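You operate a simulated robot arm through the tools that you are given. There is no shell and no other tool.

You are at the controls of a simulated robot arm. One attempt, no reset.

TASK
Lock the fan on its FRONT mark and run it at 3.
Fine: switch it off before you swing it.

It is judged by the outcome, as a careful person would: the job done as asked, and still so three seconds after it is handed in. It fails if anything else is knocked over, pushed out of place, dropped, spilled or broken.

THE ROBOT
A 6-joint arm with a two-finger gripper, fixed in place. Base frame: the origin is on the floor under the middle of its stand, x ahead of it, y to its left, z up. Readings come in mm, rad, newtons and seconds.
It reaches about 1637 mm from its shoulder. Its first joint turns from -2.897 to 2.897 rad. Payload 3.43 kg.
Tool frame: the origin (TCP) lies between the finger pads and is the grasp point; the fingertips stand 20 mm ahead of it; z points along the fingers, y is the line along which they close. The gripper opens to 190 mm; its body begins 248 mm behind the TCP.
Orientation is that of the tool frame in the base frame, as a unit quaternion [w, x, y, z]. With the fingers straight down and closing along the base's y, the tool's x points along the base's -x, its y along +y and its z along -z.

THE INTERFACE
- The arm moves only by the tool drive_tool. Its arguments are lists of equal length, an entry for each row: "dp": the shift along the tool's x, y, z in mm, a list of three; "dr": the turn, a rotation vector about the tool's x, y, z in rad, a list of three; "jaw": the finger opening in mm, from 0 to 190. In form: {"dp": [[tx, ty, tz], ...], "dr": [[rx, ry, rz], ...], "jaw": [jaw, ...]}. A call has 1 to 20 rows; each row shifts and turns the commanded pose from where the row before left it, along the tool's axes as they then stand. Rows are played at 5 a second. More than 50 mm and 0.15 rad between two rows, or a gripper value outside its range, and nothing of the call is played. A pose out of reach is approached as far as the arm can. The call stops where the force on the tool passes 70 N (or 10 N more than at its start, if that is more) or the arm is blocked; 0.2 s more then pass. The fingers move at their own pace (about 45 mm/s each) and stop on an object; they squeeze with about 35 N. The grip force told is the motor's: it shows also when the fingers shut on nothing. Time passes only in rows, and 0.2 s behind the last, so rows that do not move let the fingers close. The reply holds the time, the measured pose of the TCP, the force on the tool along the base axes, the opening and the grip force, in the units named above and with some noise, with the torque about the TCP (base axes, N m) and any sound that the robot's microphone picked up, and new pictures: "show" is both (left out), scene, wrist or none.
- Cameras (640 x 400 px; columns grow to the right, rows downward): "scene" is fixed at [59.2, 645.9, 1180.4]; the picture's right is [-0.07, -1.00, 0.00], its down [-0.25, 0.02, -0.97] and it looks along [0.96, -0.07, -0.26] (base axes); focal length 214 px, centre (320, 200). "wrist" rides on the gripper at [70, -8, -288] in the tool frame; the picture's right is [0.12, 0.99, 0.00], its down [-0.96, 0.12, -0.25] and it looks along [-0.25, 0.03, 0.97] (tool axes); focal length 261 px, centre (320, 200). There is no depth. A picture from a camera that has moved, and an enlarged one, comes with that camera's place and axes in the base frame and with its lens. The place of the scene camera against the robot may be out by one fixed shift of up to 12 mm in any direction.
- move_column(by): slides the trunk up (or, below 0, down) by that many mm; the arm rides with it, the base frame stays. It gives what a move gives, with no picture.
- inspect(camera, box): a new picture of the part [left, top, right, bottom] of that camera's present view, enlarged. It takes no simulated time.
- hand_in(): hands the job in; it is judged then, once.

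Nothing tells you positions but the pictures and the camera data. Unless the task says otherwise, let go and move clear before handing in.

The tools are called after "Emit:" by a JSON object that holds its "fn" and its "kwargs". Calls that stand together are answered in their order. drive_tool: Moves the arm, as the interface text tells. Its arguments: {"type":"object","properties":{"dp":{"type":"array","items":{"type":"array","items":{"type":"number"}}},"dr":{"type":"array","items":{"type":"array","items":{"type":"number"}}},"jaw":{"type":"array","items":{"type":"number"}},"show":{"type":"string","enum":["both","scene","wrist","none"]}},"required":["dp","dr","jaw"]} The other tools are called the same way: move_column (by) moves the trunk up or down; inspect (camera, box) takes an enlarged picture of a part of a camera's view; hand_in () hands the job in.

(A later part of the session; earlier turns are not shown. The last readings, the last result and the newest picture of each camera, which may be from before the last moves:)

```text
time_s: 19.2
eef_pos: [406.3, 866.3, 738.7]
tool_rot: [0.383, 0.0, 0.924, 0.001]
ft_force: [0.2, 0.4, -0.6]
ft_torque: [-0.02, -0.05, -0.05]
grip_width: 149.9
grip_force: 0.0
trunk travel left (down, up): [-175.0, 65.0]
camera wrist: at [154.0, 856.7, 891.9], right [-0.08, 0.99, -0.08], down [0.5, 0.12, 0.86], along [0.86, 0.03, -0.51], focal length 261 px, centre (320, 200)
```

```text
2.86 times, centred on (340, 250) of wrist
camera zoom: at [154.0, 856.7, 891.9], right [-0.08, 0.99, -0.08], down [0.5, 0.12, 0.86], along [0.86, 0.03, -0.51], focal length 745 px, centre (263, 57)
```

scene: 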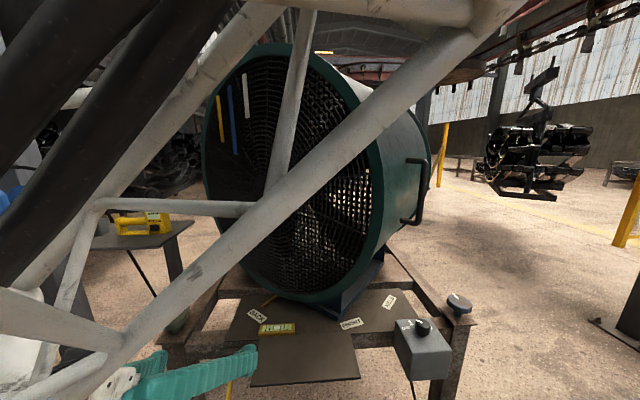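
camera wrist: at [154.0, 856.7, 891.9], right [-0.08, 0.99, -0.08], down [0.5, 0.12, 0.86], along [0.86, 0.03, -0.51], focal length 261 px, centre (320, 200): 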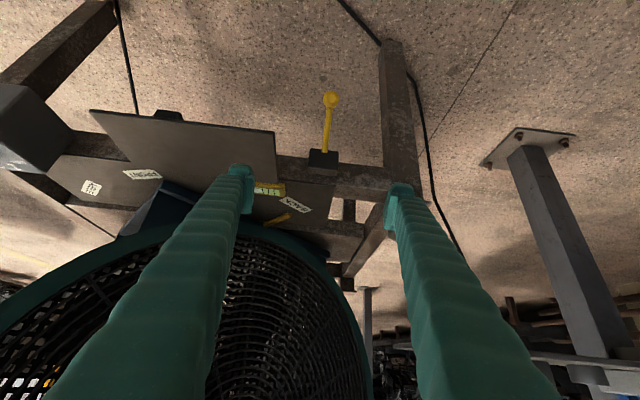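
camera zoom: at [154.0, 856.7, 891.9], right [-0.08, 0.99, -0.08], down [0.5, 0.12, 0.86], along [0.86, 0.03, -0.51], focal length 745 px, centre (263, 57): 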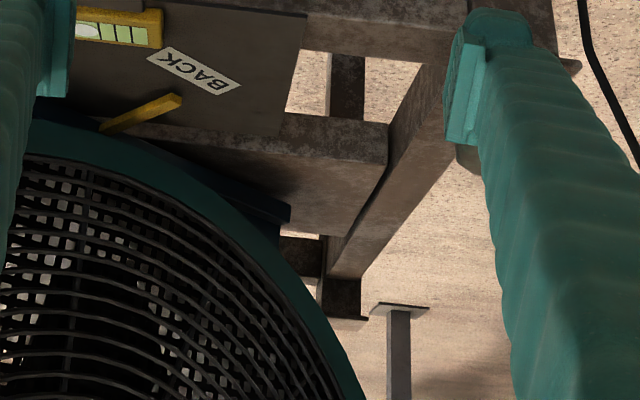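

Emit:
{"fn": "inspect", "kwargs": {"camera": "wrist", "box": [280, 80, 400, 200]}}

Emit:
{"fn": "inspect", "kwargs": {"camera": "wrist", "box": [80, 90, 240, 200]}}

```text
3.33 times, centred on (340, 140) of wrist
camera zoom: at [154.0, 856.7, 891.9], right [-0.08, 0.99, -0.08], down [0.5, 0.12, 0.86], along [0.86, 0.03, -0.51], focal length 869 px, centre (253, 400)
```

zoom: 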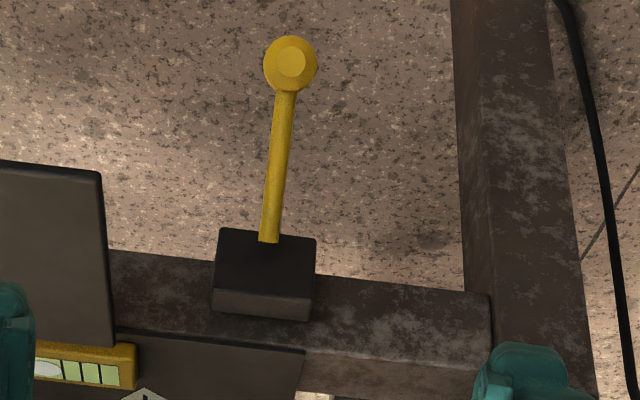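

```text
3.64 times, centred on (160, 145) of wrist
camera zoom: at [154.0, 856.7, 891.9], right [-0.08, 0.99, -0.08], down [0.5, 0.12, 0.86], along [0.86, 0.03, -0.51], focal length 948 px, centre (902, 400)
```

zoom: 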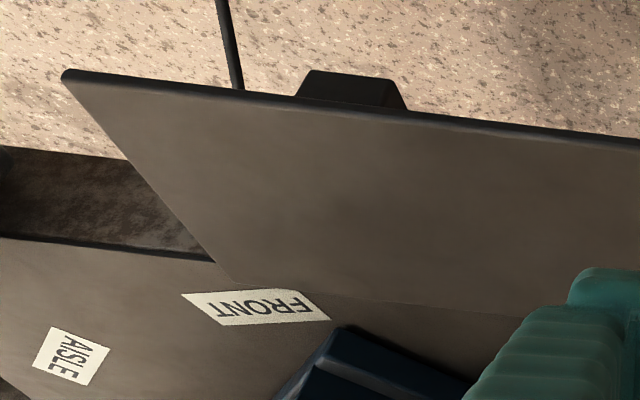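

The yellow lever comes out of the front face of its box and slopes down toward me. There is also a dark part hidden under the front shelf, so I take a level view from below to see what it is before deciding which one is the lock.

Emit:
{"fn": "drive_tool", "kwargs": {"dp": [[0, -20, 0], [0, -20, 0], [0, -20, 0], [0, -20, 0], [0, -20, 0], [0, -20, 0], [35, -12, -14], [35, -12, -14], [35, -12, -14], [35, -10, -14], [0, 0, 0]], "dr": [[0, -0.131, 0], [0, -0.131, 0], [0, -0.131, 0], [0, -0.131, 0], [0, -0.131, 0], [0, -0.131, 0], [0, 0, 0], [0, 0, 0], [0, 0, 0], [0, 0, 0], [0, 0, 0]], "jaw": [150, 150, 150, 150, 150, 150, 150, 150, 150, 150, 150], "show": "both"}}

Emit:
{"fn": "inspect", "kwargs": {"camera": "wrist", "box": [200, 130, 440, 280]}}

```text
time_s: 21.6
eef_pos: [350.4, 728.4, 612.6]
tool_rot: [0.706, -0.001, 0.708, -0.009]
ft_force: [0.6, -0.3, 0.2]
ft_torque: [-0.02, -0.01, 0.04]
grip_width: 149.9
grip_force: 0.0
out of reach, approached as far as the arm can: row 9, 10
trunk travel left (down, up): [-175.0, 65.0]
camera wrist: at [61.8, 721.0, 542.8], right [0.01, 0.99, -0.13], down [-0.24, 0.13, 0.96], along [0.97, 0.02, 0.24], focal length 261 px, centre (320, 200)
```

scene: 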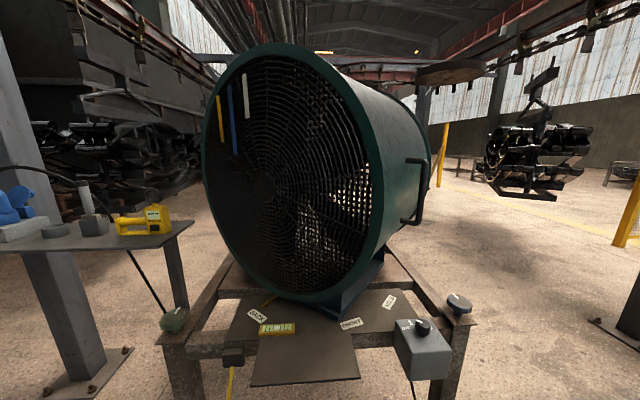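
wrist: 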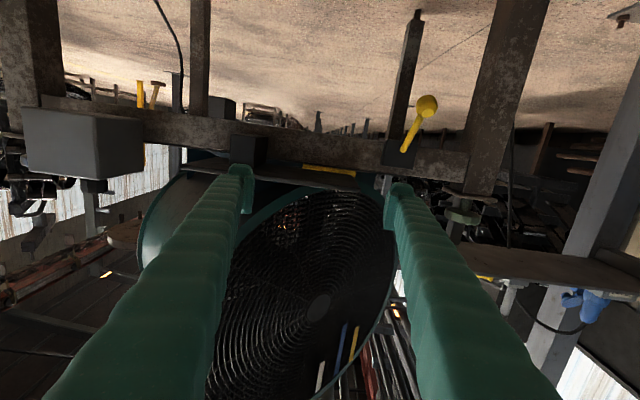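

```text
2.67 times, centred on (320, 205) of wrist
camera zoom: at [61.8, 721.0, 542.8], right [0.01, 0.99, -0.13], down [-0.24, 0.13, 0.96], along [0.97, 0.02, 0.24], focal length 695 px, centre (320, 187)
```

zoom: 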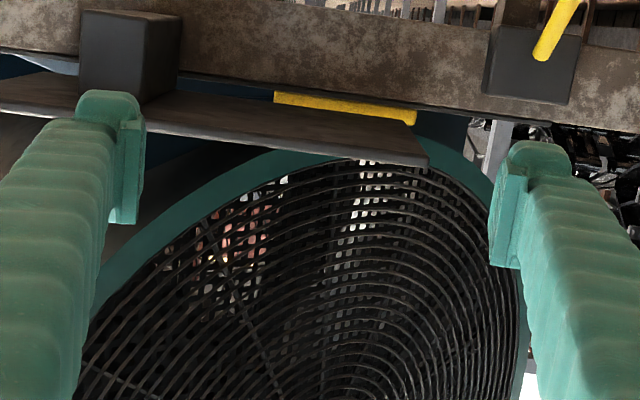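

Emit:
{"fn": "inspect", "kwargs": {"camera": "wrist", "box": [200, 110, 300, 190]}}

Emit:
{"fn": "inspect", "kwargs": {"camera": "wrist", "box": [360, 80, 460, 180]}}

Emit:
{"fn": "inspect", "kwargs": {"camera": "wrist", "box": [0, 60, 200, 200]}}

```text
5.00 times, centred on (250, 150) of wrist
camera zoom: at [61.8, 721.0, 542.8], right [0.01, 0.99, -0.13], down [-0.24, 0.13, 0.96], along [0.97, 0.02, 0.24], focal length 1303 px, centre (670, 450)
```

zoom: 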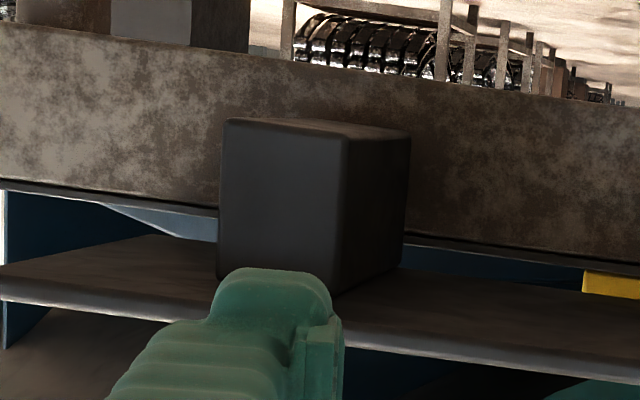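

```text
4.00 times, centred on (410, 130) of wrist
camera zoom: at [61.8, 721.0, 542.8], right [0.01, 0.99, -0.13], down [-0.24, 0.13, 0.96], along [0.97, 0.02, 0.24], focal length 1043 px, centre (-40, 480)
```

zoom: 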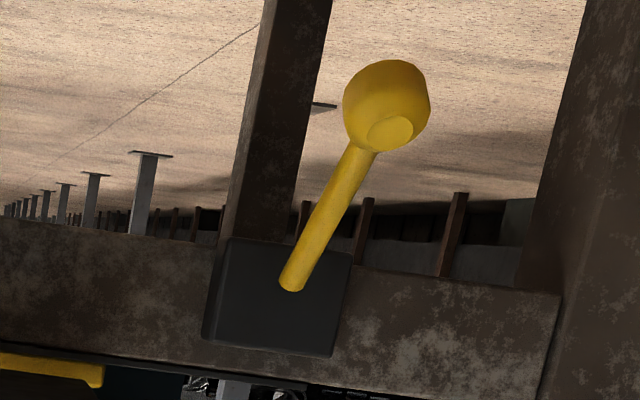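

```text
2.86 times, centred on (100, 130) of wrist
camera zoom: at [61.8, 721.0, 542.8], right [0.01, 0.99, -0.13], down [-0.24, 0.13, 0.96], along [0.97, 0.02, 0.24], focal length 745 px, centre (949, 400)
```

zoom: 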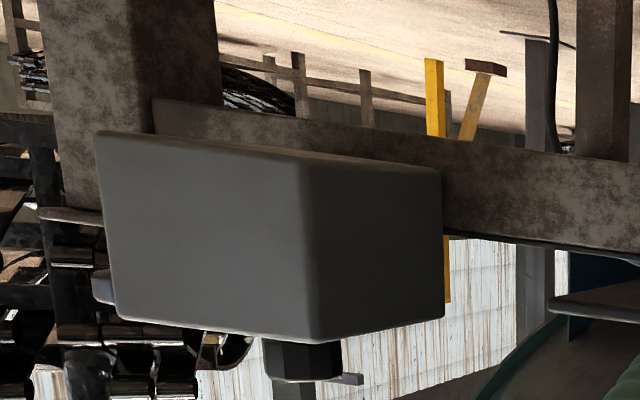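

The box under the shelf is only a plain bracket. The yellow lever pivots on its own box at about (546, 869, 551), with its ball at (474, 869, 482), so it slopes 45° down. Next I'll check whether the fan is free or locked at the handle, first bringing the tool back upright and raising it.

Emit:
{"fn": "drive_tool", "kwargs": {"dp": [[-50, 0, 0], [-50, 0, 0], [-50, 0, 0], [-50, 0, 0], [0, 0, 0], [0, 0, 0], [0, 0, 0], [0, 0, 0], [0, 0, 0], [0, 0, 0], [0, 0, 0], [0, 0, 0], [0, 0, 0], [0, 0, 0], [0, 0, 0], [0, 0, 0]], "dr": [[0, 0, 0], [0, 0, 0], [0, 0, 0], [0, 0, 0], [0, 0.131, 0], [0, 0.131, 0], [0, 0.131, 0], [0, 0.131, 0], [0, 0.131, 0], [0, 0.131, 0], [0, 0.131, 0], [0, 0.131, 0], [0, 0.131, 0], [0, 0.131, 0], [0, 0.131, 0], [0, 0.131, 0]], "jaw": [150, 150, 150, 150, 150, 150, 150, 150, 150, 150, 150, 150, 150, 150, 150, 150], "show": "none"}}

```text
time_s: 25.0
eef_pos: [348.6, 727.1, 816.4]
tool_rot: [-0.001, -0.001, 1.0, 0.002]
ft_force: [-0.7, -0.7, 0.8]
ft_torque: [0.06, -0.16, -0.01]
grip_width: 150.2
grip_force: 0.0
trunk travel left (down, up): [-175.0, 65.0]
```

Emit:
{"fn": "drive_tool", "kwargs": {"dp": [[0, -20, -45], [0, -20, -45], [0, -20, -45], [0, -20, -45], [0, -20, -45], [0, -20, -45], [0, -20, -45], [0, -20, -45], [0, -20, -45], [0, -45, 0], [0, -45, 0], [0, -45, 0], [0, -45, 0], [0, -45, 0], [0, -20, 0]], "dr": [[0, 0, 0], [0, 0, 0], [0, 0, 0], [0, 0, 0], [0, 0, 0], [0, 0, 0], [0, 0, 0], [0, 0, 0], [0, 0, 0], [0, 0, -0.11], [0, 0, -0.11], [0, 0, -0.11], [0, 0, -0.12], [0, 0, -0.12], [0, 0, -0.12]], "jaw": [150, 150, 150, 150, 150, 150, 150, 150, 150, 150, 150, 150, 150, 150, 150], "show": "both"}}

```text
time_s: 28.2
eef_pos: [407.1, 314.4, 1219.6]
tool_rot: [-0.001, -0.339, 0.941, 0.0]
ft_force: [-0.4, -0.1, 0.0]
ft_torque: [-0.04, -0.03, 0.02]
grip_width: 149.8
grip_force: 0.2
trunk travel left (down, up): [-175.0, 65.0]
camera wrist: at [358.3, 262.1, 1506.5], right [-0.72, 0.69, 0.0], down [0.67, 0.7, 0.25], along [0.17, 0.18, -0.97], focal length 261 px, centre (320, 200)
```

scene: 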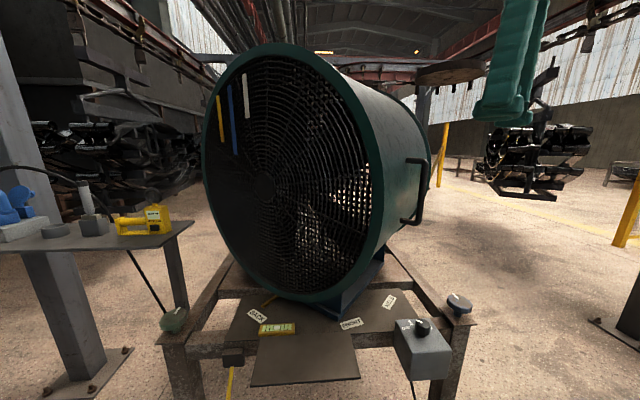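
wrist: 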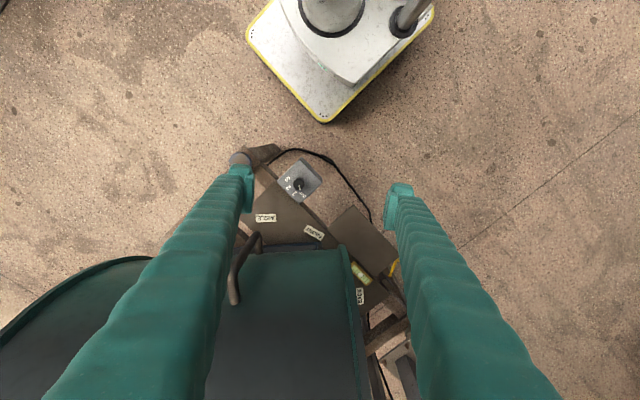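

Emit:
{"fn": "inspect", "kwargs": {"camera": "wrist", "box": [200, 210, 300, 320]}}

Emit:
{"fn": "inspect", "kwargs": {"camera": "wrist", "box": [230, 140, 430, 320]}}

Emit:
{"fn": "inspect", "kwargs": {"camera": "scene", "box": [380, 140, 450, 240]}}

```text
3.64 times, centred on (250, 265) of wrist
camera zoom: at [358.3, 262.1, 1506.5], right [-0.72, 0.69, 0.0], down [0.67, 0.7, 0.25], along [0.17, 0.18, -0.97], focal length 948 px, centre (574, -36)
```

zoom: 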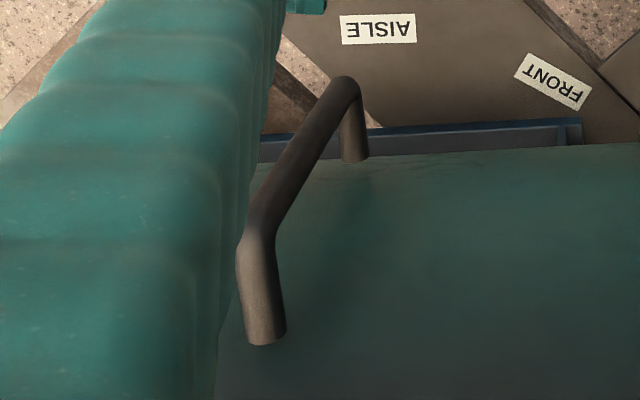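

```text
2.22 times, centred on (330, 230) of wrist
camera zoom: at [358.3, 262.1, 1506.5], right [-0.72, 0.69, 0.0], down [0.67, 0.7, 0.25], along [0.17, 0.18, -0.97], focal length 579 px, centre (298, 133)
```

zoom: 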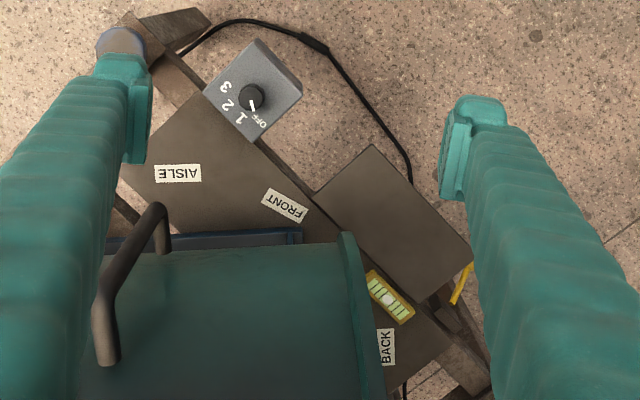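

```text
4.00 times, centred on (415, 190) of scene
camera zoom: at [59.2, 645.9, 1180.4], right [-0.07, -1.0, 0.0], down [-0.25, 0.02, -0.97], along [0.96, -0.07, -0.26], focal length 858 px, centre (-60, 240)
```

zoom: 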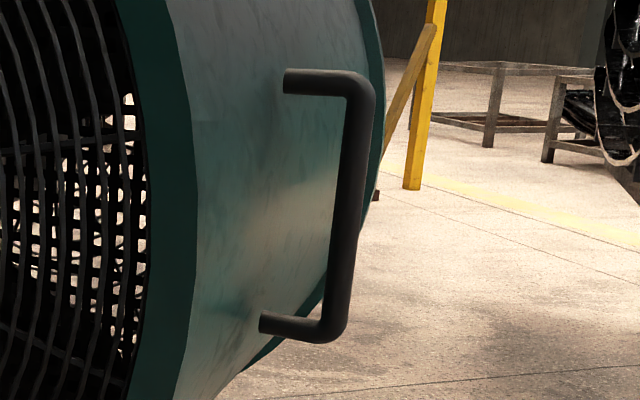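

The handle bar is vertical at about (612, 326), from z = 959 to 1132, standing about 48 mm off the drum. I move above it with the fingers aligned to straddle it, then look before going down.

Emit:
{"fn": "drive_tool", "kwargs": {"dp": [[0, 0, 0], [-29.6, -27.4, 0], [-29.6, -27.4, 0], [-29.6, -27.4, 0], [-29.6, -27.4, 0], [-29.6, -27.4, 0], [0, 0, 0]], "dr": [[0, 0, -0.094], [0, 0, 0], [0, 0, 0], [0, 0, 0], [0, 0, 0], [0, 0, 0], [0, 0, 0]], "jaw": [120, 100, 80, 70, 70, 70, 70], "show": "both"}}

Emit:
{"fn": "inspect", "kwargs": {"camera": "wrist", "box": [240, 140, 400, 260]}}

Emit:
{"fn": "inspect", "kwargs": {"camera": "scene", "box": [370, 80, 490, 240]}}

```text
time_s: 29.8
eef_pos: [611.5, 323.0, 1218.3]
tool_rot: [0.0, -0.383, 0.924, 0.0]
ft_force: [0.6, 0.4, -0.4]
ft_torque: [-0.06, 0.08, 0.01]
grip_width: 69.7
grip_force: 0.0
trunk travel left (down, up): [-175.0, 65.0]
camera wrist: at [567.8, 266.4, 1506.5], right [-0.79, 0.62, 0.0], down [0.6, 0.76, 0.25], along [0.15, 0.19, -0.97], focal length 261 px, centre (320, 200)
```

scene: 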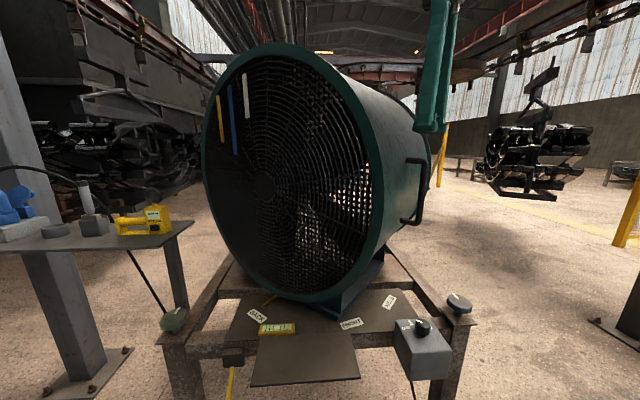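
wrist: 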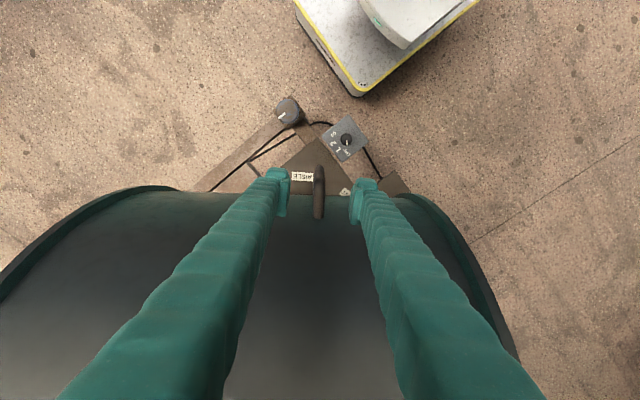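

```text
3.33 times, centred on (320, 200) of wrist
camera zoom: at [567.8, 266.4, 1506.5], right [-0.79, 0.62, 0.0], down [0.6, 0.76, 0.25], along [0.15, 0.19, -0.97], focal length 869 px, centre (320, 200)
```

zoom: 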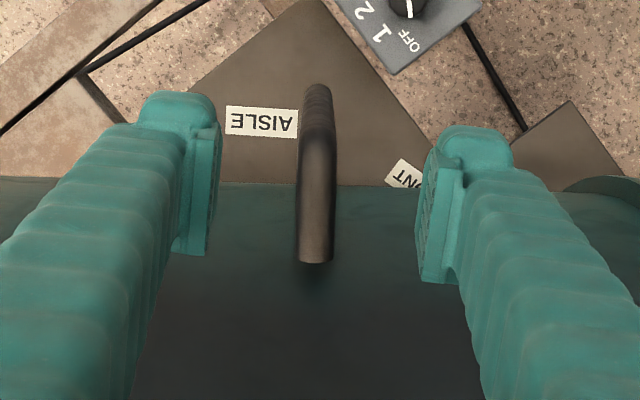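

```text
2.50 times, centred on (430, 160) of scene
camera zoom: at [59.2, 645.9, 1180.4], right [-0.07, -1.0, 0.0], down [-0.25, 0.02, -0.97], along [0.96, -0.07, -0.26], focal length 536 px, centre (45, 300)
```

zoom: 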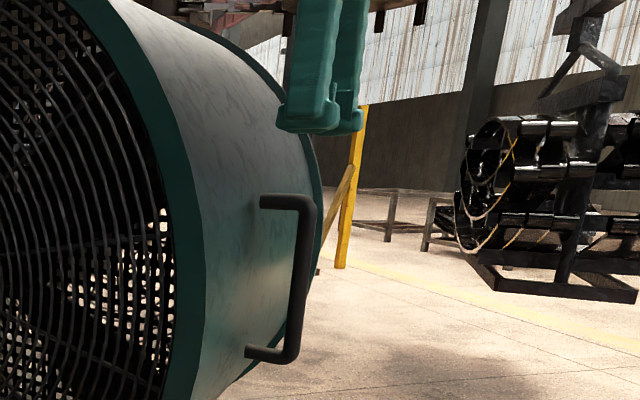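

The bar is centred between the fingers. I descend around it, shifted 5 mm outward to stay clear of the drum.

Emit:
{"fn": "drive_tool", "kwargs": {"dp": [[5, 1, 0], [0, 0, 40], [0, 0, 40], [0, 0, 35], [0, 0, 18], [0, 0, 0]], "dr": [[0, 0, 0], [0, 0, 0], [0, 0, 0], [0, 0, 0], [0, 0, 0], [0, 0, 0]], "jaw": [70, 70, 70, 70, 70, 70], "show": "both"}}

Emit:
{"fn": "inspect", "kwargs": {"camera": "wrist", "box": [240, 140, 400, 260]}}

Emit:
{"fn": "inspect", "kwargs": {"camera": "scene", "box": [370, 80, 490, 240]}}

```text
time_s: 31.2
eef_pos: [606.7, 317.8, 1083.9]
tool_rot: [0.001, -0.382, 0.924, 0.0]
ft_force: [-0.1, -0.7, -0.3]
ft_torque: [0.01, 0.02, 0.0]
grip_width: 69.9
grip_force: 0.1
trunk travel left (down, up): [-175.0, 65.0]
camera wrist: at [562.3, 261.6, 1372.8], right [-0.79, 0.62, 0.0], down [0.6, 0.76, 0.25], along [0.15, 0.19, -0.97], focal length 261 px, centre (320, 200)
```

scene: 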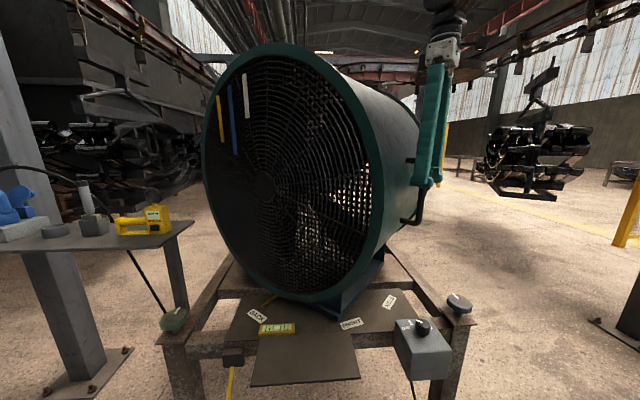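
wrist: 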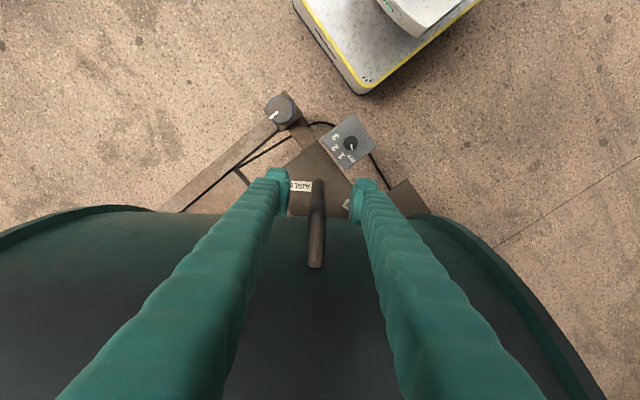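

```text
3.33 times, centred on (320, 200) of wrist
camera zoom: at [562.3, 261.6, 1372.8], right [-0.79, 0.62, 0.0], down [0.6, 0.76, 0.25], along [0.15, 0.19, -0.97], focal length 869 px, centre (320, 200)
```

zoom: 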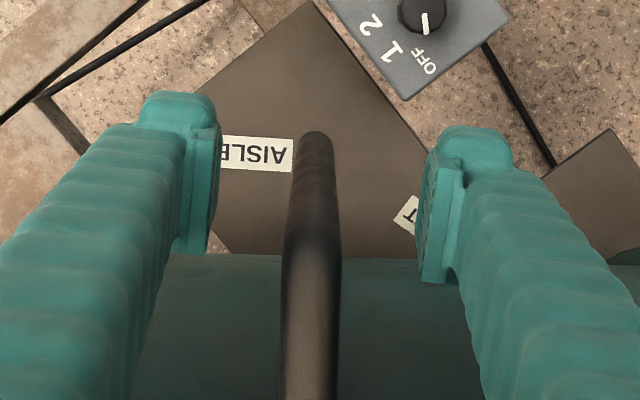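

```text
2.50 times, centred on (430, 160) of scene
camera zoom: at [59.2, 645.9, 1180.4], right [-0.07, -1.0, 0.0], down [-0.25, 0.02, -0.97], along [0.96, -0.07, -0.26], focal length 536 px, centre (45, 300)
```

zoom: 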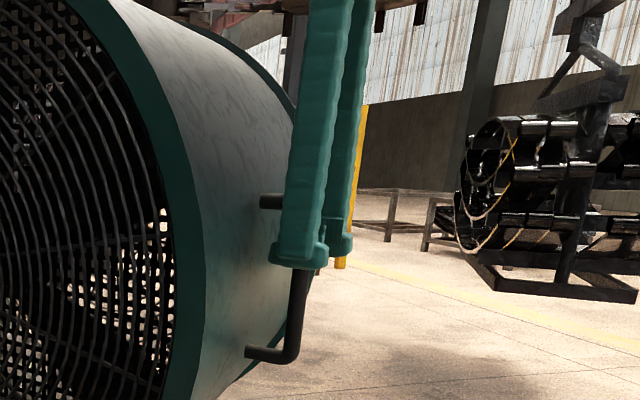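

The bar is straddled cleanly. I narrow the jaw to 30 mm as a loose cage and push gently a few mm, to feel whether the fan is free.

Emit:
{"fn": "drive_tool", "kwargs": {"dp": [[0, 0, 0], [0, 0, 0], [0, -5, 0], [0, -3, 0], [0, -2, 0]], "dr": [[0, 0, 0], [0, 0, 0], [0, 0, 0], [0, 0, 0], [0, 0, 0]], "jaw": [45, 30, 30, 30, 30], "show": "none"}}

Emit:
{"fn": "inspect", "kwargs": {"camera": "wrist", "box": [240, 140, 400, 260]}}

```text
time_s: 32.4
eef_pos: [612.8, 311.3, 1086.4]
tool_rot: [0.0, -0.382, 0.924, 0.0]
ft_force: [-2.4, 3.4, -1.1]
ft_torque: [0.04, -0.02, 0.05]
grip_width: 32.5
grip_force: 2.6
trunk travel left (down, up): [-175.0, 65.0]
```

```text
3.33 times, centred on (320, 200) of wrist
camera zoom: at [568.4, 255.3, 1373.0], right [-0.79, 0.62, 0.0], down [0.6, 0.76, 0.25], along [0.15, 0.19, -0.97], focal length 869 px, centre (320, 200)
```

zoom: 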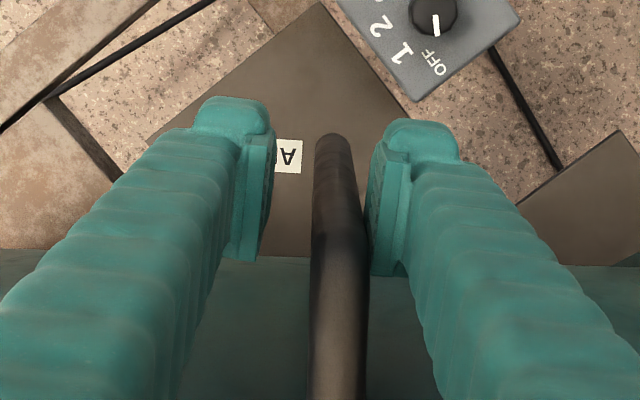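

Emit:
{"fn": "drive_tool", "kwargs": {"dp": [[0, -1.5, 0], [0, -1.5, 0], [0, 0, 0]], "dr": [[0, 0, 0], [0, 0, 0], [0, 0, 0]], "jaw": [30, 30, 30], "show": "none"}}

Emit:
{"fn": "inspect", "kwargs": {"camera": "wrist", "box": [240, 140, 400, 260]}}

```text
time_s: 33.2
eef_pos: [616.0, 309.7, 1085.3]
tool_rot: [-0.001, -0.383, 0.924, 0.0]
ft_force: [-9.7, 9.2, 1.9]
ft_torque: [0.14, 0.11, 0.16]
grip_width: 37.6
grip_force: 6.6
trunk travel left (down, up): [-175.0, 65.0]
```

```text
3.33 times, centred on (320, 200) of wrist
camera zoom: at [570.3, 253.3, 1373.1], right [-0.79, 0.62, 0.0], down [0.6, 0.76, 0.25], along [0.15, 0.19, -0.97], focal length 869 px, centre (320, 200)
```

zoom: 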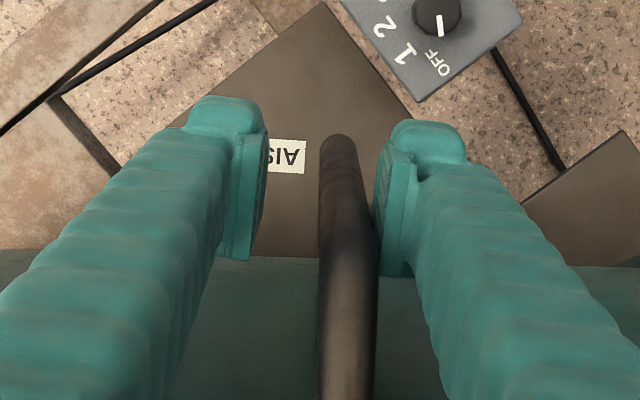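

The jaw is only being pushed open while the bar barely moves, so a one-finger push is too soft to tell. I centre on the bar, grip it properly, and try a slightly firmer, limited push.

Emit:
{"fn": "drive_tool", "kwargs": {"dp": [[0, 5, 0], [0, 5, 0], [0, 0, 0], [0, 0, 0], [0, 0, 0]], "dr": [[0, 0, 0], [0, 0, 0], [0, 0, 0], [0, 0, 0], [0, 0, 0]], "jaw": [40, 30, 20, 10, 10], "show": "none"}}

Emit:
{"fn": "inspect", "kwargs": {"camera": "wrist", "box": [240, 140, 400, 260]}}

```text
time_s: 34.4
eef_pos: [606.9, 317.6, 1085.5]
tool_rot: [0.0, -0.383, 0.924, 0.001]
ft_force: [-6.5, 7.9, -3.2]
ft_torque: [0.06, 0.04, 0.13]
grip_width: 16.7
grip_force: 44.3
trunk travel left (down, up): [-175.0, 65.0]
```

```text
3.33 times, centred on (320, 200) of wrist
camera zoom: at [563.2, 260.3, 1372.7], right [-0.79, 0.62, 0.0], down [0.6, 0.76, 0.25], along [0.15, 0.19, -0.97], focal length 869 px, centre (320, 200)
```

zoom: 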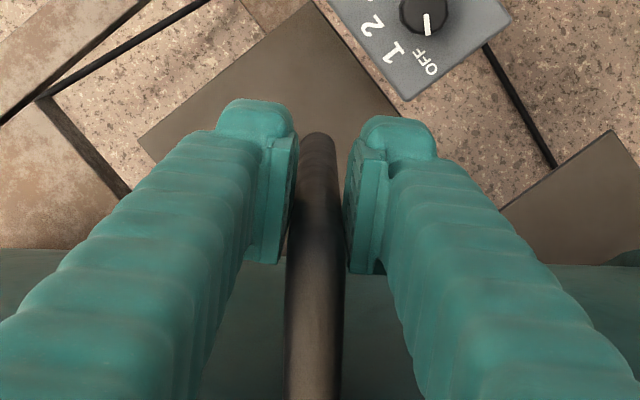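

Emit:
{"fn": "drive_tool", "kwargs": {"dp": [[0, -1, 0], [0, -1, 0], [0, 0, 0]], "dr": [[0, 0, 0], [0, 0, 0], [0, 0, 0]], "jaw": [10, 10, 10], "show": "none"}}

```text
time_s: 35.2
eef_pos: [606.2, 317.7, 1084.8]
tool_rot: [-0.002, -0.382, 0.924, 0.0]
ft_force: [-25.8, 19.8, -11.7]
ft_torque: [0.08, 0.25, 0.4]
grip_width: 16.8
grip_force: 45.0
trunk travel left (down, up): [-175.0, 65.0]
```

Emit:
{"fn": "drive_tool", "kwargs": {"dp": [[0, -1, 0], [0, 0, 0]], "dr": [[0, 0, 0], [0, 0, 0]], "jaw": [10, 10], "show": "scene"}}

```text
time_s: 35.8
eef_pos: [607.3, 316.6, 1085.5]
tool_rot: [-0.001, -0.382, 0.924, -0.001]
ft_force: [-40.0, 30.1, -21.5]
ft_torque: [0.07, 0.41, 0.59]
grip_width: 17.0
grip_force: 44.9
trunk travel left (down, up): [-175.0, 65.0]
```

scene: 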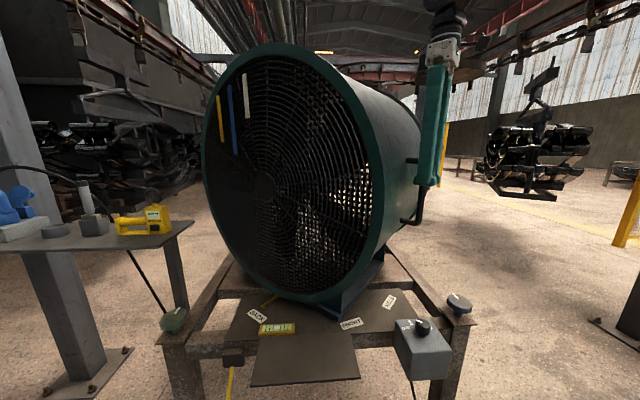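

The fan holds firm against 50 N, so it is locked in place, with the lever down. I back off the load, release the handle, rise, and go to the lever to swing it up.

Emit:
{"fn": "drive_tool", "kwargs": {"dp": [[0, 2, 0], [0, 1, 0], [0, 0, 0], [0, 0, 0], [0, 0, -35], [0, 0, -45], [0, 0, -45]], "dr": [[0, 0, 0], [0, 0, 0], [0, 0, 0], [0, 0, 0], [0, 0, 0], [0, 0, 0], [0, 0, 0]], "jaw": [10, 10, 50, 70, 70, 70, 70], "show": "scene"}}

```text
time_s: 37.4
eef_pos: [608.2, 315.1, 1210.4]
tool_rot: [0.0, -0.382, 0.924, -0.001]
ft_force: [0.0, 0.6, 0.8]
ft_torque: [-0.02, -0.02, 0.0]
grip_width: 69.9
grip_force: 0.2
trunk travel left (down, up): [-175.0, 65.0]
```

scene: 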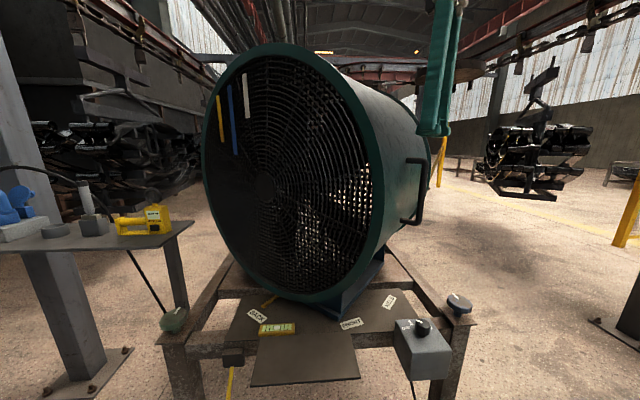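

Emit:
{"fn": "drive_tool", "kwargs": {"dp": [[45, 0, 0], [45, 0, 0], [0, 0, 0], [0, 0, 0], [0, 0, 0], [0, 0, 0], [0, 0, 0], [0, 0, 0], [42, 0, 0], [42, 0, 0], [42, 0, 0], [0, 48, 0], [0, 48, 0], [0, 48, 0], [0, 48, 0], [0, 48, 0], [0, 48, 0], [0, 48, 0], [0, 48, 0]], "dr": [[0, 0, 0], [0, 0, 0], [0, 0, 0.131], [0, 0, 0.131], [0, 0, 0.131], [0, 0, 0.131], [0, 0, 0.131], [0, 0, 0.131], [0, 0, 0], [0, 0, 0], [0, 0, 0], [0, 0, 0], [0, 0, 0], [0, 0, 0], [0, 0, 0], [0, 0, 0], [0, 0, 0], [0, 0, 0], [0, 0, 0]], "jaw": [70, 70, 70, 70, 70, 70, 70, 70, 70, 70, 70, 70, 70, 70, 70, 70, 70, 70, 70], "show": "none"}}

```text
time_s: 41.4
eef_pos: [418.9, 637.5, 1211.0]
tool_rot: [-0.001, 0.002, 1.0, 0.001]
ft_force: [0.3, -1.6, 0.5]
ft_torque: [0.21, -0.01, -0.02]
grip_width: 69.9
grip_force: 0.2
trunk travel left (down, up): [-175.0, 65.0]
```

Emit:
{"fn": "drive_tool", "kwargs": {"dp": [[0, 46.3, 0], [0, 46.3, 0], [0, 46.3, 0], [0, 46.3, 0], [0, 46.3, 0], [-5, 0, 46], [-5, 0, 46], [-5, 0, 46], [-5, 0, 46], [-5, 0, 46], [-5, 0, 46], [-5, 0, 46], [-5, 0, 46], [-5, 0, 46], [-5, 0, 46], [-5, 0, 46], [0, 0, 0]], "dr": [[0, 0, 0], [0, 0, 0], [0, 0, 0], [0, 0, 0], [0, 0, 0], [0, 0, 0], [0, 0, 0], [0, 0, 0], [0, 0, 0], [0, 0, 0], [0, 0, 0], [0, 0, 0], [0, 0, 0], [0, 0, 0], [0, 0, 0], [0, 0, 0], [0, 0, 0]], "jaw": [70, 70, 70, 70, 70, 70, 70, 70, 70, 70, 70, 70, 70, 70, 70, 70, 70], "show": "both"}}

Emit:
{"fn": "inspect", "kwargs": {"camera": "wrist", "box": [240, 120, 400, 240]}}

```text
time_s: 45.0
eef_pos: [464.2, 844.1, 673.9]
tool_rot: [0.0, 0.0, 1.0, 0.0]
ft_force: [0.3, 0.6, -0.7]
ft_torque: [0.01, 0.03, -0.03]
grip_width: 70.0
grip_force: 0.1
out of reach, approached as far as the arm can: row 4, 5
trunk travel left (down, up): [-175.0, 65.0]
camera wrist: at [393.6, 835.7, 961.3], right [-0.12, 0.99, 0.0], down [0.96, 0.11, 0.25], along [0.25, 0.03, -0.97], focal length 261 px, centre (320, 200)
```

scene: 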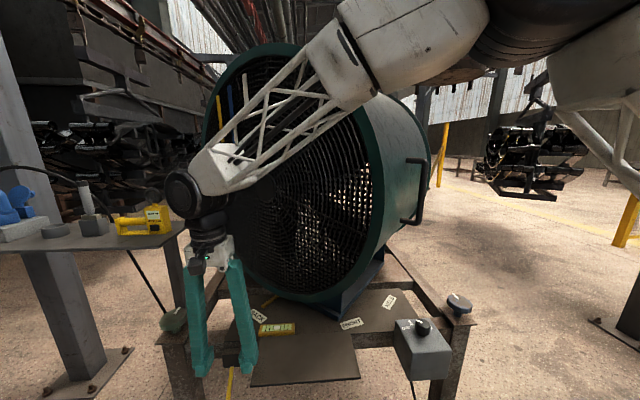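
wrist: 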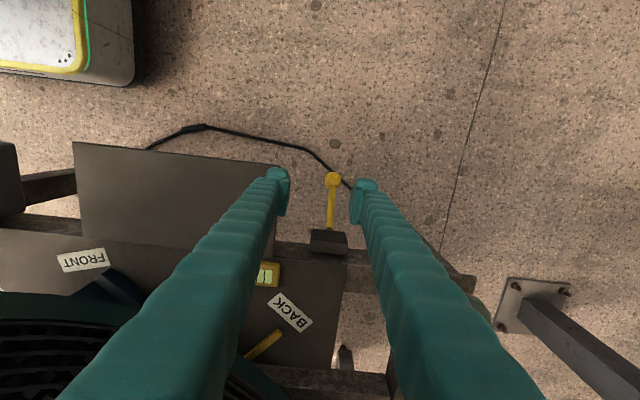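

```text
3.33 times, centred on (320, 180) of wrist
camera zoom: at [393.6, 835.7, 961.3], right [-0.12, 0.99, 0.0], down [0.96, 0.11, 0.25], along [0.25, 0.03, -0.97], focal length 869 px, centre (320, 267)
```

zoom: 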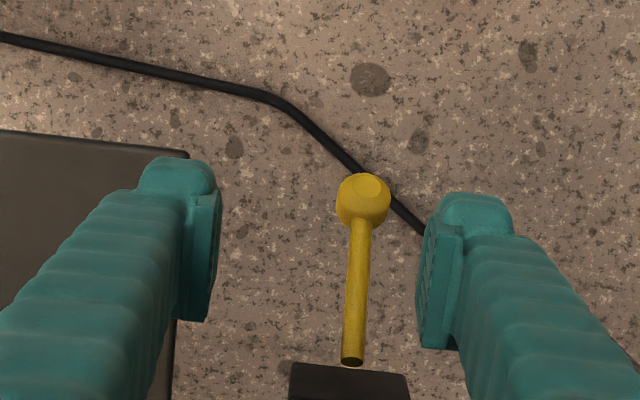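

The ball is located at about (475, 870, 482). I line up over it and lower partway with the jaw open 70 mm.

Emit:
{"fn": "drive_tool", "kwargs": {"dp": [[-6, 13, 0], [-5, 12.5, 0], [0, 0, 40], [0, 0, 40], [0, 0, 35], [0, 0, 25], [0, 0, 0]], "dr": [[0, 0, 0], [0, 0, 0], [0, 0, 0], [0, 0, 0], [0, 0, 0], [0, 0, 0], [0, 0, 0]], "jaw": [70, 70, 70, 70, 70, 70, 70], "show": "both"}}

Emit:
{"fn": "inspect", "kwargs": {"camera": "wrist", "box": [240, 120, 400, 240]}}

Emit:
{"fn": "inspect", "kwargs": {"camera": "scene", "box": [150, 280, 300, 400]}}

```text
time_s: 46.6
eef_pos: [474.6, 869.7, 536.2]
tool_rot: [0.0, 0.002, 1.0, 0.0]
ft_force: [-0.2, -0.9, -0.4]
ft_torque: [0.02, 0.01, 0.01]
grip_width: 69.9
grip_force: 0.1
trunk travel left (down, up): [-175.0, 65.0]
camera wrist: at [404.1, 861.5, 823.5], right [-0.12, 0.99, 0.0], down [0.96, 0.11, 0.25], along [0.25, 0.03, -0.97], focal length 261 px, centre (320, 200)
```

scene: 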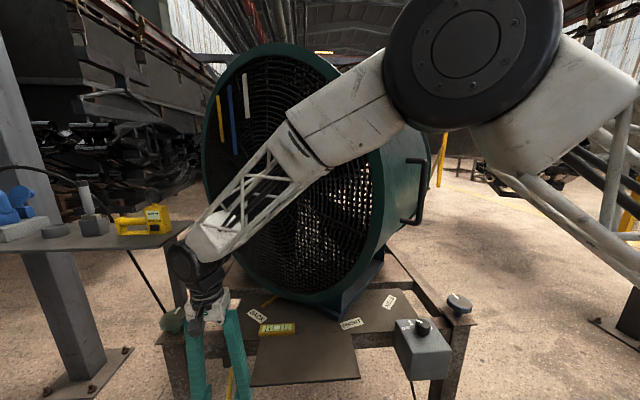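
wrist: 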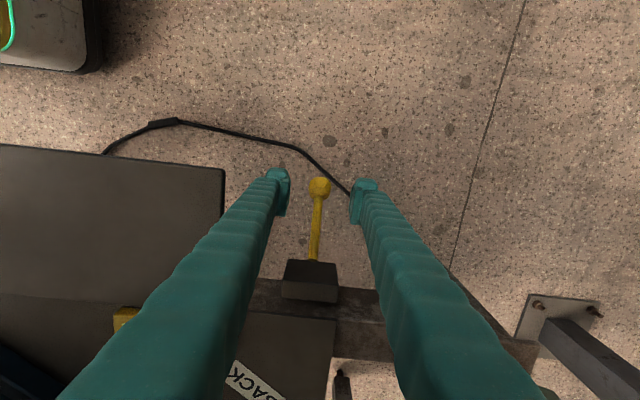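

```text
3.33 times, centred on (320, 180) of wrist
camera zoom: at [404.1, 861.5, 823.5], right [-0.12, 0.99, 0.0], down [0.96, 0.11, 0.25], along [0.25, 0.03, -0.97], focal length 869 px, centre (320, 267)
```

zoom: 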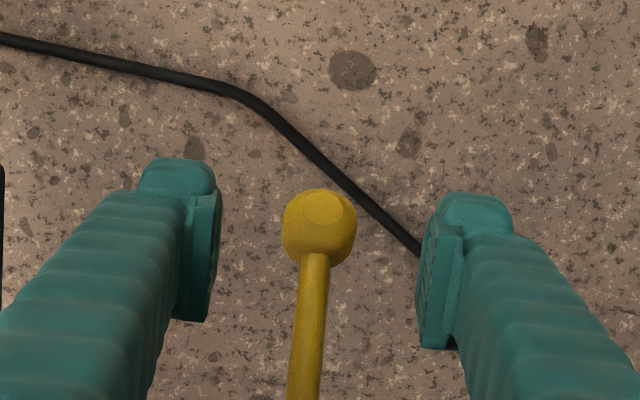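

```text
3.33 times, centred on (225, 340) of scene
camera zoom: at [59.2, 645.9, 1180.4], right [-0.07, -1.0, 0.0], down [-0.25, 0.02, -0.97], along [0.96, -0.07, -0.26], focal length 715 px, centre (637, -267)
```

zoom: 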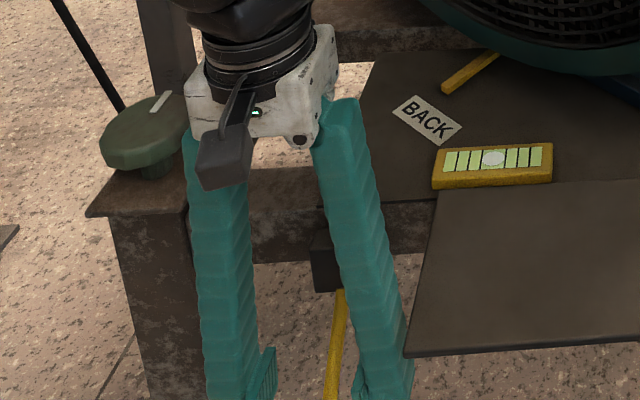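

Emit:
{"fn": "drive_tool", "kwargs": {"dp": [[0, 0, 25], [0, 0, 20], [0, 0, 9], [0, 0, 0], [0, 0, 0], [0, 0, 0], [0, 0, 0]], "dr": [[0, 0, 0], [0, 0, 0], [0, 0, 0], [0, 0, 0], [0, 0, 0], [0, 0, 0], [0, 0, 0]], "jaw": [70, 70, 70, 60, 40, 15, 15], "show": "wrist"}}

Emit:
{"fn": "inspect", "kwargs": {"camera": "wrist", "box": [240, 120, 400, 240]}}

```text
time_s: 48.2
eef_pos: [475.4, 869.5, 481.2]
tool_rot: [-0.001, 0.001, 1.0, 0.0]
ft_force: [-1.0, -5.7, 0.1]
ft_torque: [0.0, -0.08, -0.02]
grip_width: 25.7
grip_force: 32.0
trunk travel left (down, up): [-175.0, 65.0]
camera wrist: at [405.0, 861.5, 768.3], right [-0.12, 0.99, 0.0], down [0.96, 0.11, 0.25], along [0.25, 0.03, -0.97], focal length 261 px, centre (320, 200)
```

wrist: 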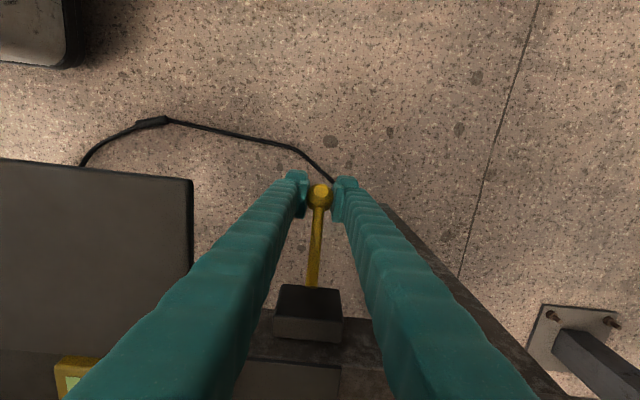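

```text
3.33 times, centred on (320, 180) of wrist
camera zoom: at [405.0, 861.5, 768.3], right [-0.12, 0.99, 0.0], down [0.96, 0.11, 0.25], along [0.25, 0.03, -0.97], focal length 869 px, centre (320, 267)
```

zoom: 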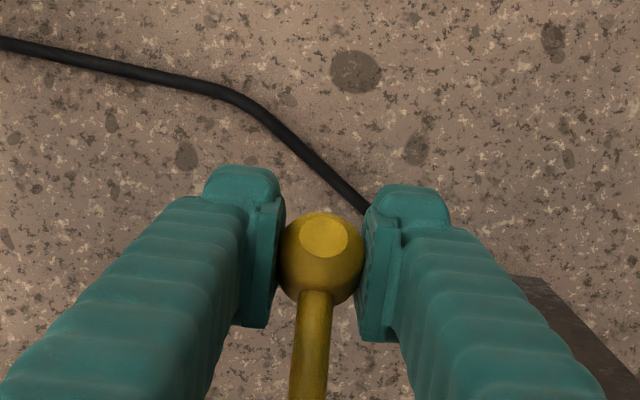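

The ball is gripped (25.7 mm). I lift it along its arc a little, toward me and up, and watch the forces.

Emit:
{"fn": "drive_tool", "kwargs": {"dp": [[3, 0, -3.2], [3, 0, -3.2], [2.6, 0, -3.4], [2.5, 0, -3.4], [0, 0, 0]], "dr": [[0, 0, 0], [0, 0, 0], [0, 0, 0], [0, 0, 0], [0, 0, 0]], "jaw": [15, 15, 15, 15, 15], "show": "none"}}

Emit:
{"fn": "inspect", "kwargs": {"camera": "wrist", "box": [240, 120, 400, 240]}}

```text
time_s: 49.4
eef_pos: [463.8, 870.2, 493.6]
tool_rot: [0.0, 0.001, 1.0, -0.001]
ft_force: [3.6, -7.1, -10.4]
ft_torque: [0.01, 1.05, -0.03]
grip_width: 25.7
grip_force: 44.9
trunk travel left (down, up): [-175.0, 65.0]
```

```text
3.33 times, centred on (320, 180) of wrist
camera zoom: at [392.7, 861.5, 780.8], right [-0.12, 0.99, 0.0], down [0.96, 0.11, 0.25], along [0.24, 0.03, -0.97], focal length 869 px, centre (320, 267)
```

zoom: 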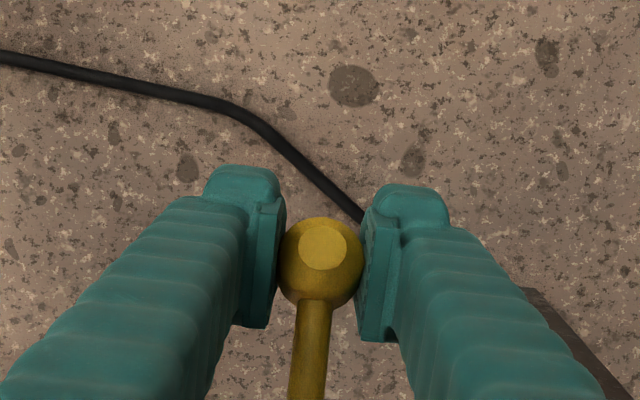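

It moves smoothly with about 10 N. I continue along the arc to horizontal.

Emit:
{"fn": "drive_tool", "kwargs": {"dp": [[4.6, 0, -7.3], [4.0, 0, -7.7], [3.3, 0, -7.9], [2.6, 0, -8.3], [1.9, 0, -8.4], [1.1, 0, -8.6], [0.4, 0, -8.6], [0, 0, 0]], "dr": [[0, 0, 0], [0, 0, 0], [0, 0, 0], [0, 0, 0], [0, 0, 0], [0, 0, 0], [0, 0, 0], [0, 0, 0]], "jaw": [15, 15, 15, 15, 15, 15, 15, 15], "show": "both"}}

Emit:
{"fn": "inspect", "kwargs": {"camera": "wrist", "box": [240, 120, 400, 320]}}

```text
time_s: 51.2
eef_pos: [444.7, 868.9, 549.2]
tool_rot: [0.001, 0.0, 1.0, -0.001]
ft_force: [-21.3, -14.6, -11.2]
ft_torque: [-0.05, 0.83, 0.02]
grip_width: 26.0
grip_force: 45.3
trunk travel left (down, up): [-175.0, 65.0]
camera wrist: at [374.6, 861.3, 837.6], right [-0.12, 0.99, 0.0], down [0.96, 0.11, 0.25], along [0.25, 0.03, -0.97], focal length 261 px, centre (320, 200)
```

scene: 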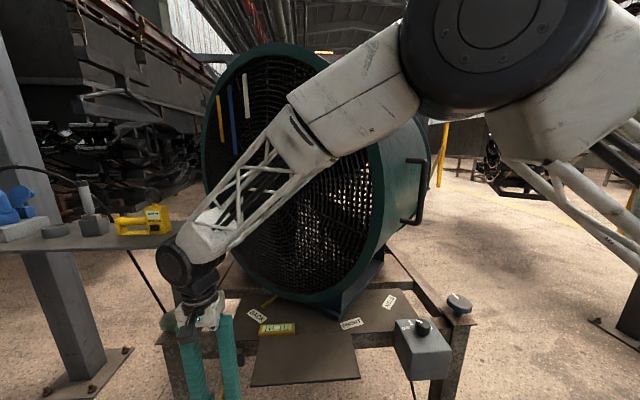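
wrist: 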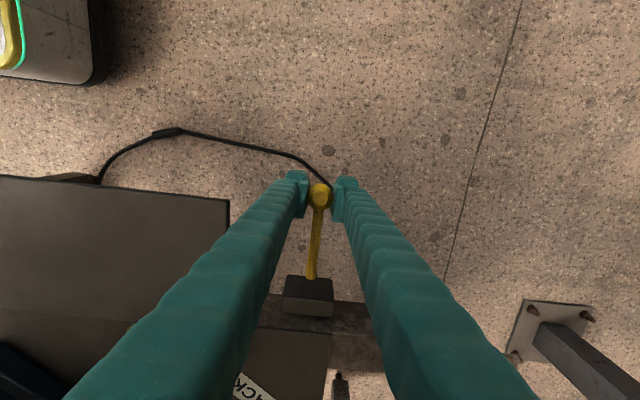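

```text
2.00 times, centred on (320, 220) of wrist
camera zoom: at [374.6, 861.3, 837.6], right [-0.12, 0.99, 0.0], down [0.96, 0.11, 0.25], along [0.25, 0.03, -0.97], focal length 521 px, centre (320, 160)
```

zoom: 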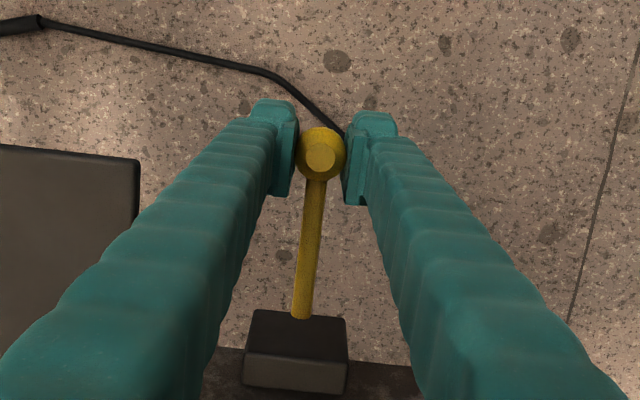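

The lever follows well to level. I keep lifting in small steps, watching for its upper stop.

Emit:
{"fn": "drive_tool", "kwargs": {"dp": [[2.2, 0, -8.9], [-1.0, 0, -8.8], [-1.9, 0, -8.7], [-2.6, 0, -8.5], [0, 0, 0]], "dr": [[0, 0, 0], [0, 0, 0], [0, 0, 0], [0, 0, 0], [0, 0, 0]], "jaw": [15, 15, 15, 15, 15], "show": "none"}}

Emit:
{"fn": "inspect", "kwargs": {"camera": "wrist", "box": [240, 120, 400, 320]}}

```text
time_s: 52.4
eef_pos: [450.8, 869.6, 585.7]
tool_rot: [0.001, 0.002, 1.0, -0.001]
ft_force: [-7.0, -6.2, -9.1]
ft_torque: [-0.03, 0.96, 0.04]
grip_width: 25.8
grip_force: 44.9
trunk travel left (down, up): [-175.0, 65.0]
```

```text
2.00 times, centred on (320, 220) of wrist
camera zoom: at [379.8, 861.1, 872.4], right [-0.12, 0.99, 0.0], down [0.96, 0.11, 0.25], along [0.25, 0.03, -0.97], focal length 521 px, centre (320, 160)
```

zoom: 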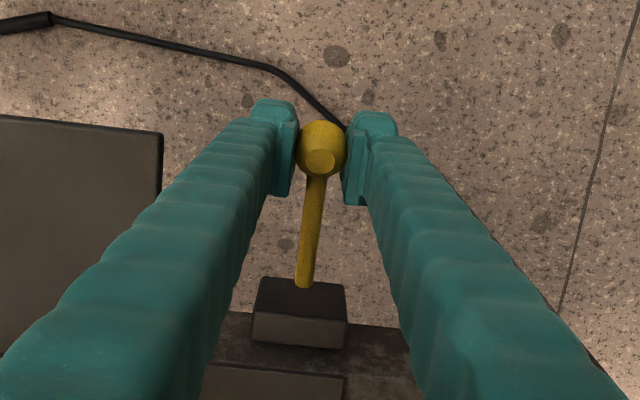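

Emit:
{"fn": "drive_tool", "kwargs": {"dp": [[-3.4, 0, -8.2], [-4.1, 0, -7.9], [-4.7, 0, -7.5], [0, 0, 0]], "dr": [[0, 0, 0], [0, 0, 0], [0, 0, 0], [0, 0, 0]], "jaw": [15, 15, 15, 15], "show": "none"}}

Emit:
{"fn": "inspect", "kwargs": {"camera": "wrist", "box": [240, 120, 400, 320]}}

```text
time_s: 53.4
eef_pos: [460.9, 869.4, 609.2]
tool_rot: [0.0, 0.001, 1.0, 0.0]
ft_force: [-17.5, -10.4, -2.7]
ft_torque: [-0.06, 0.99, 0.01]
grip_width: 25.5
grip_force: 45.4
trunk travel left (down, up): [-175.0, 65.0]
```

```text
2.00 times, centred on (320, 220) of wrist
camera zoom: at [391.2, 861.2, 896.6], right [-0.12, 0.99, 0.0], down [0.96, 0.11, 0.25], along [0.25, 0.03, -0.97], focal length 521 px, centre (320, 160)
```

zoom: 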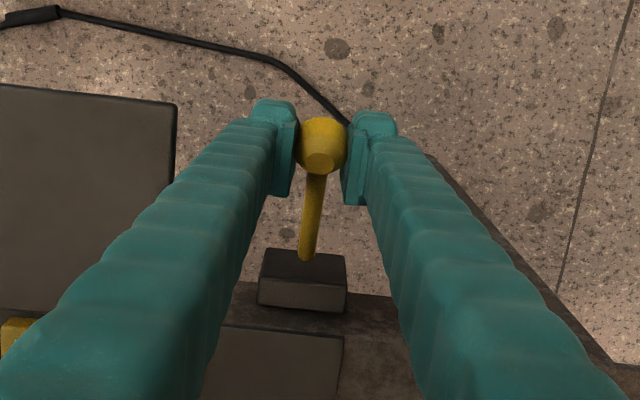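

Emit:
{"fn": "drive_tool", "kwargs": {"dp": [[-5.0, 0, -7.1], [-5.8, 0, -6.6], [0, 0, 0]], "dr": [[0, 0, 0], [0, 0, 0], [0, 0, 0]], "jaw": [15, 15, 15], "show": "none"}}

Emit:
{"fn": "inspect", "kwargs": {"camera": "wrist", "box": [240, 120, 400, 320]}}

```text
time_s: 54.2
eef_pos: [471.8, 870.2, 621.4]
tool_rot: [-0.001, 0.001, 1.0, -0.001]
ft_force: [-35.8, -6.5, -15.5]
ft_torque: [0.06, 0.28, 0.04]
grip_width: 25.3
grip_force: 45.1
trunk travel left (down, up): [-175.0, 65.0]
```

```text
2.00 times, centred on (320, 220) of wrist
camera zoom: at [401.7, 861.6, 909.0], right [-0.12, 0.99, 0.0], down [0.96, 0.11, 0.25], along [0.24, 0.03, -0.97], focal length 521 px, centre (320, 160)
```

zoom: 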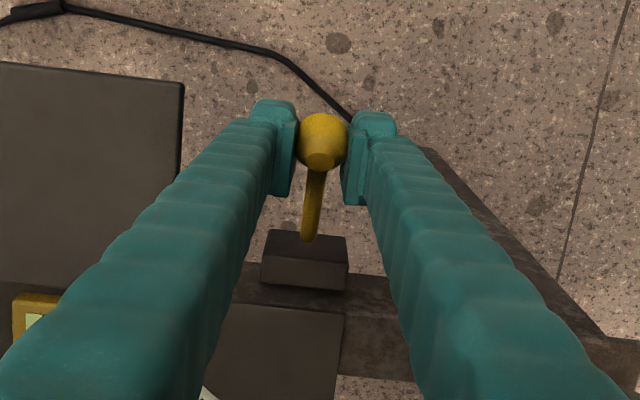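

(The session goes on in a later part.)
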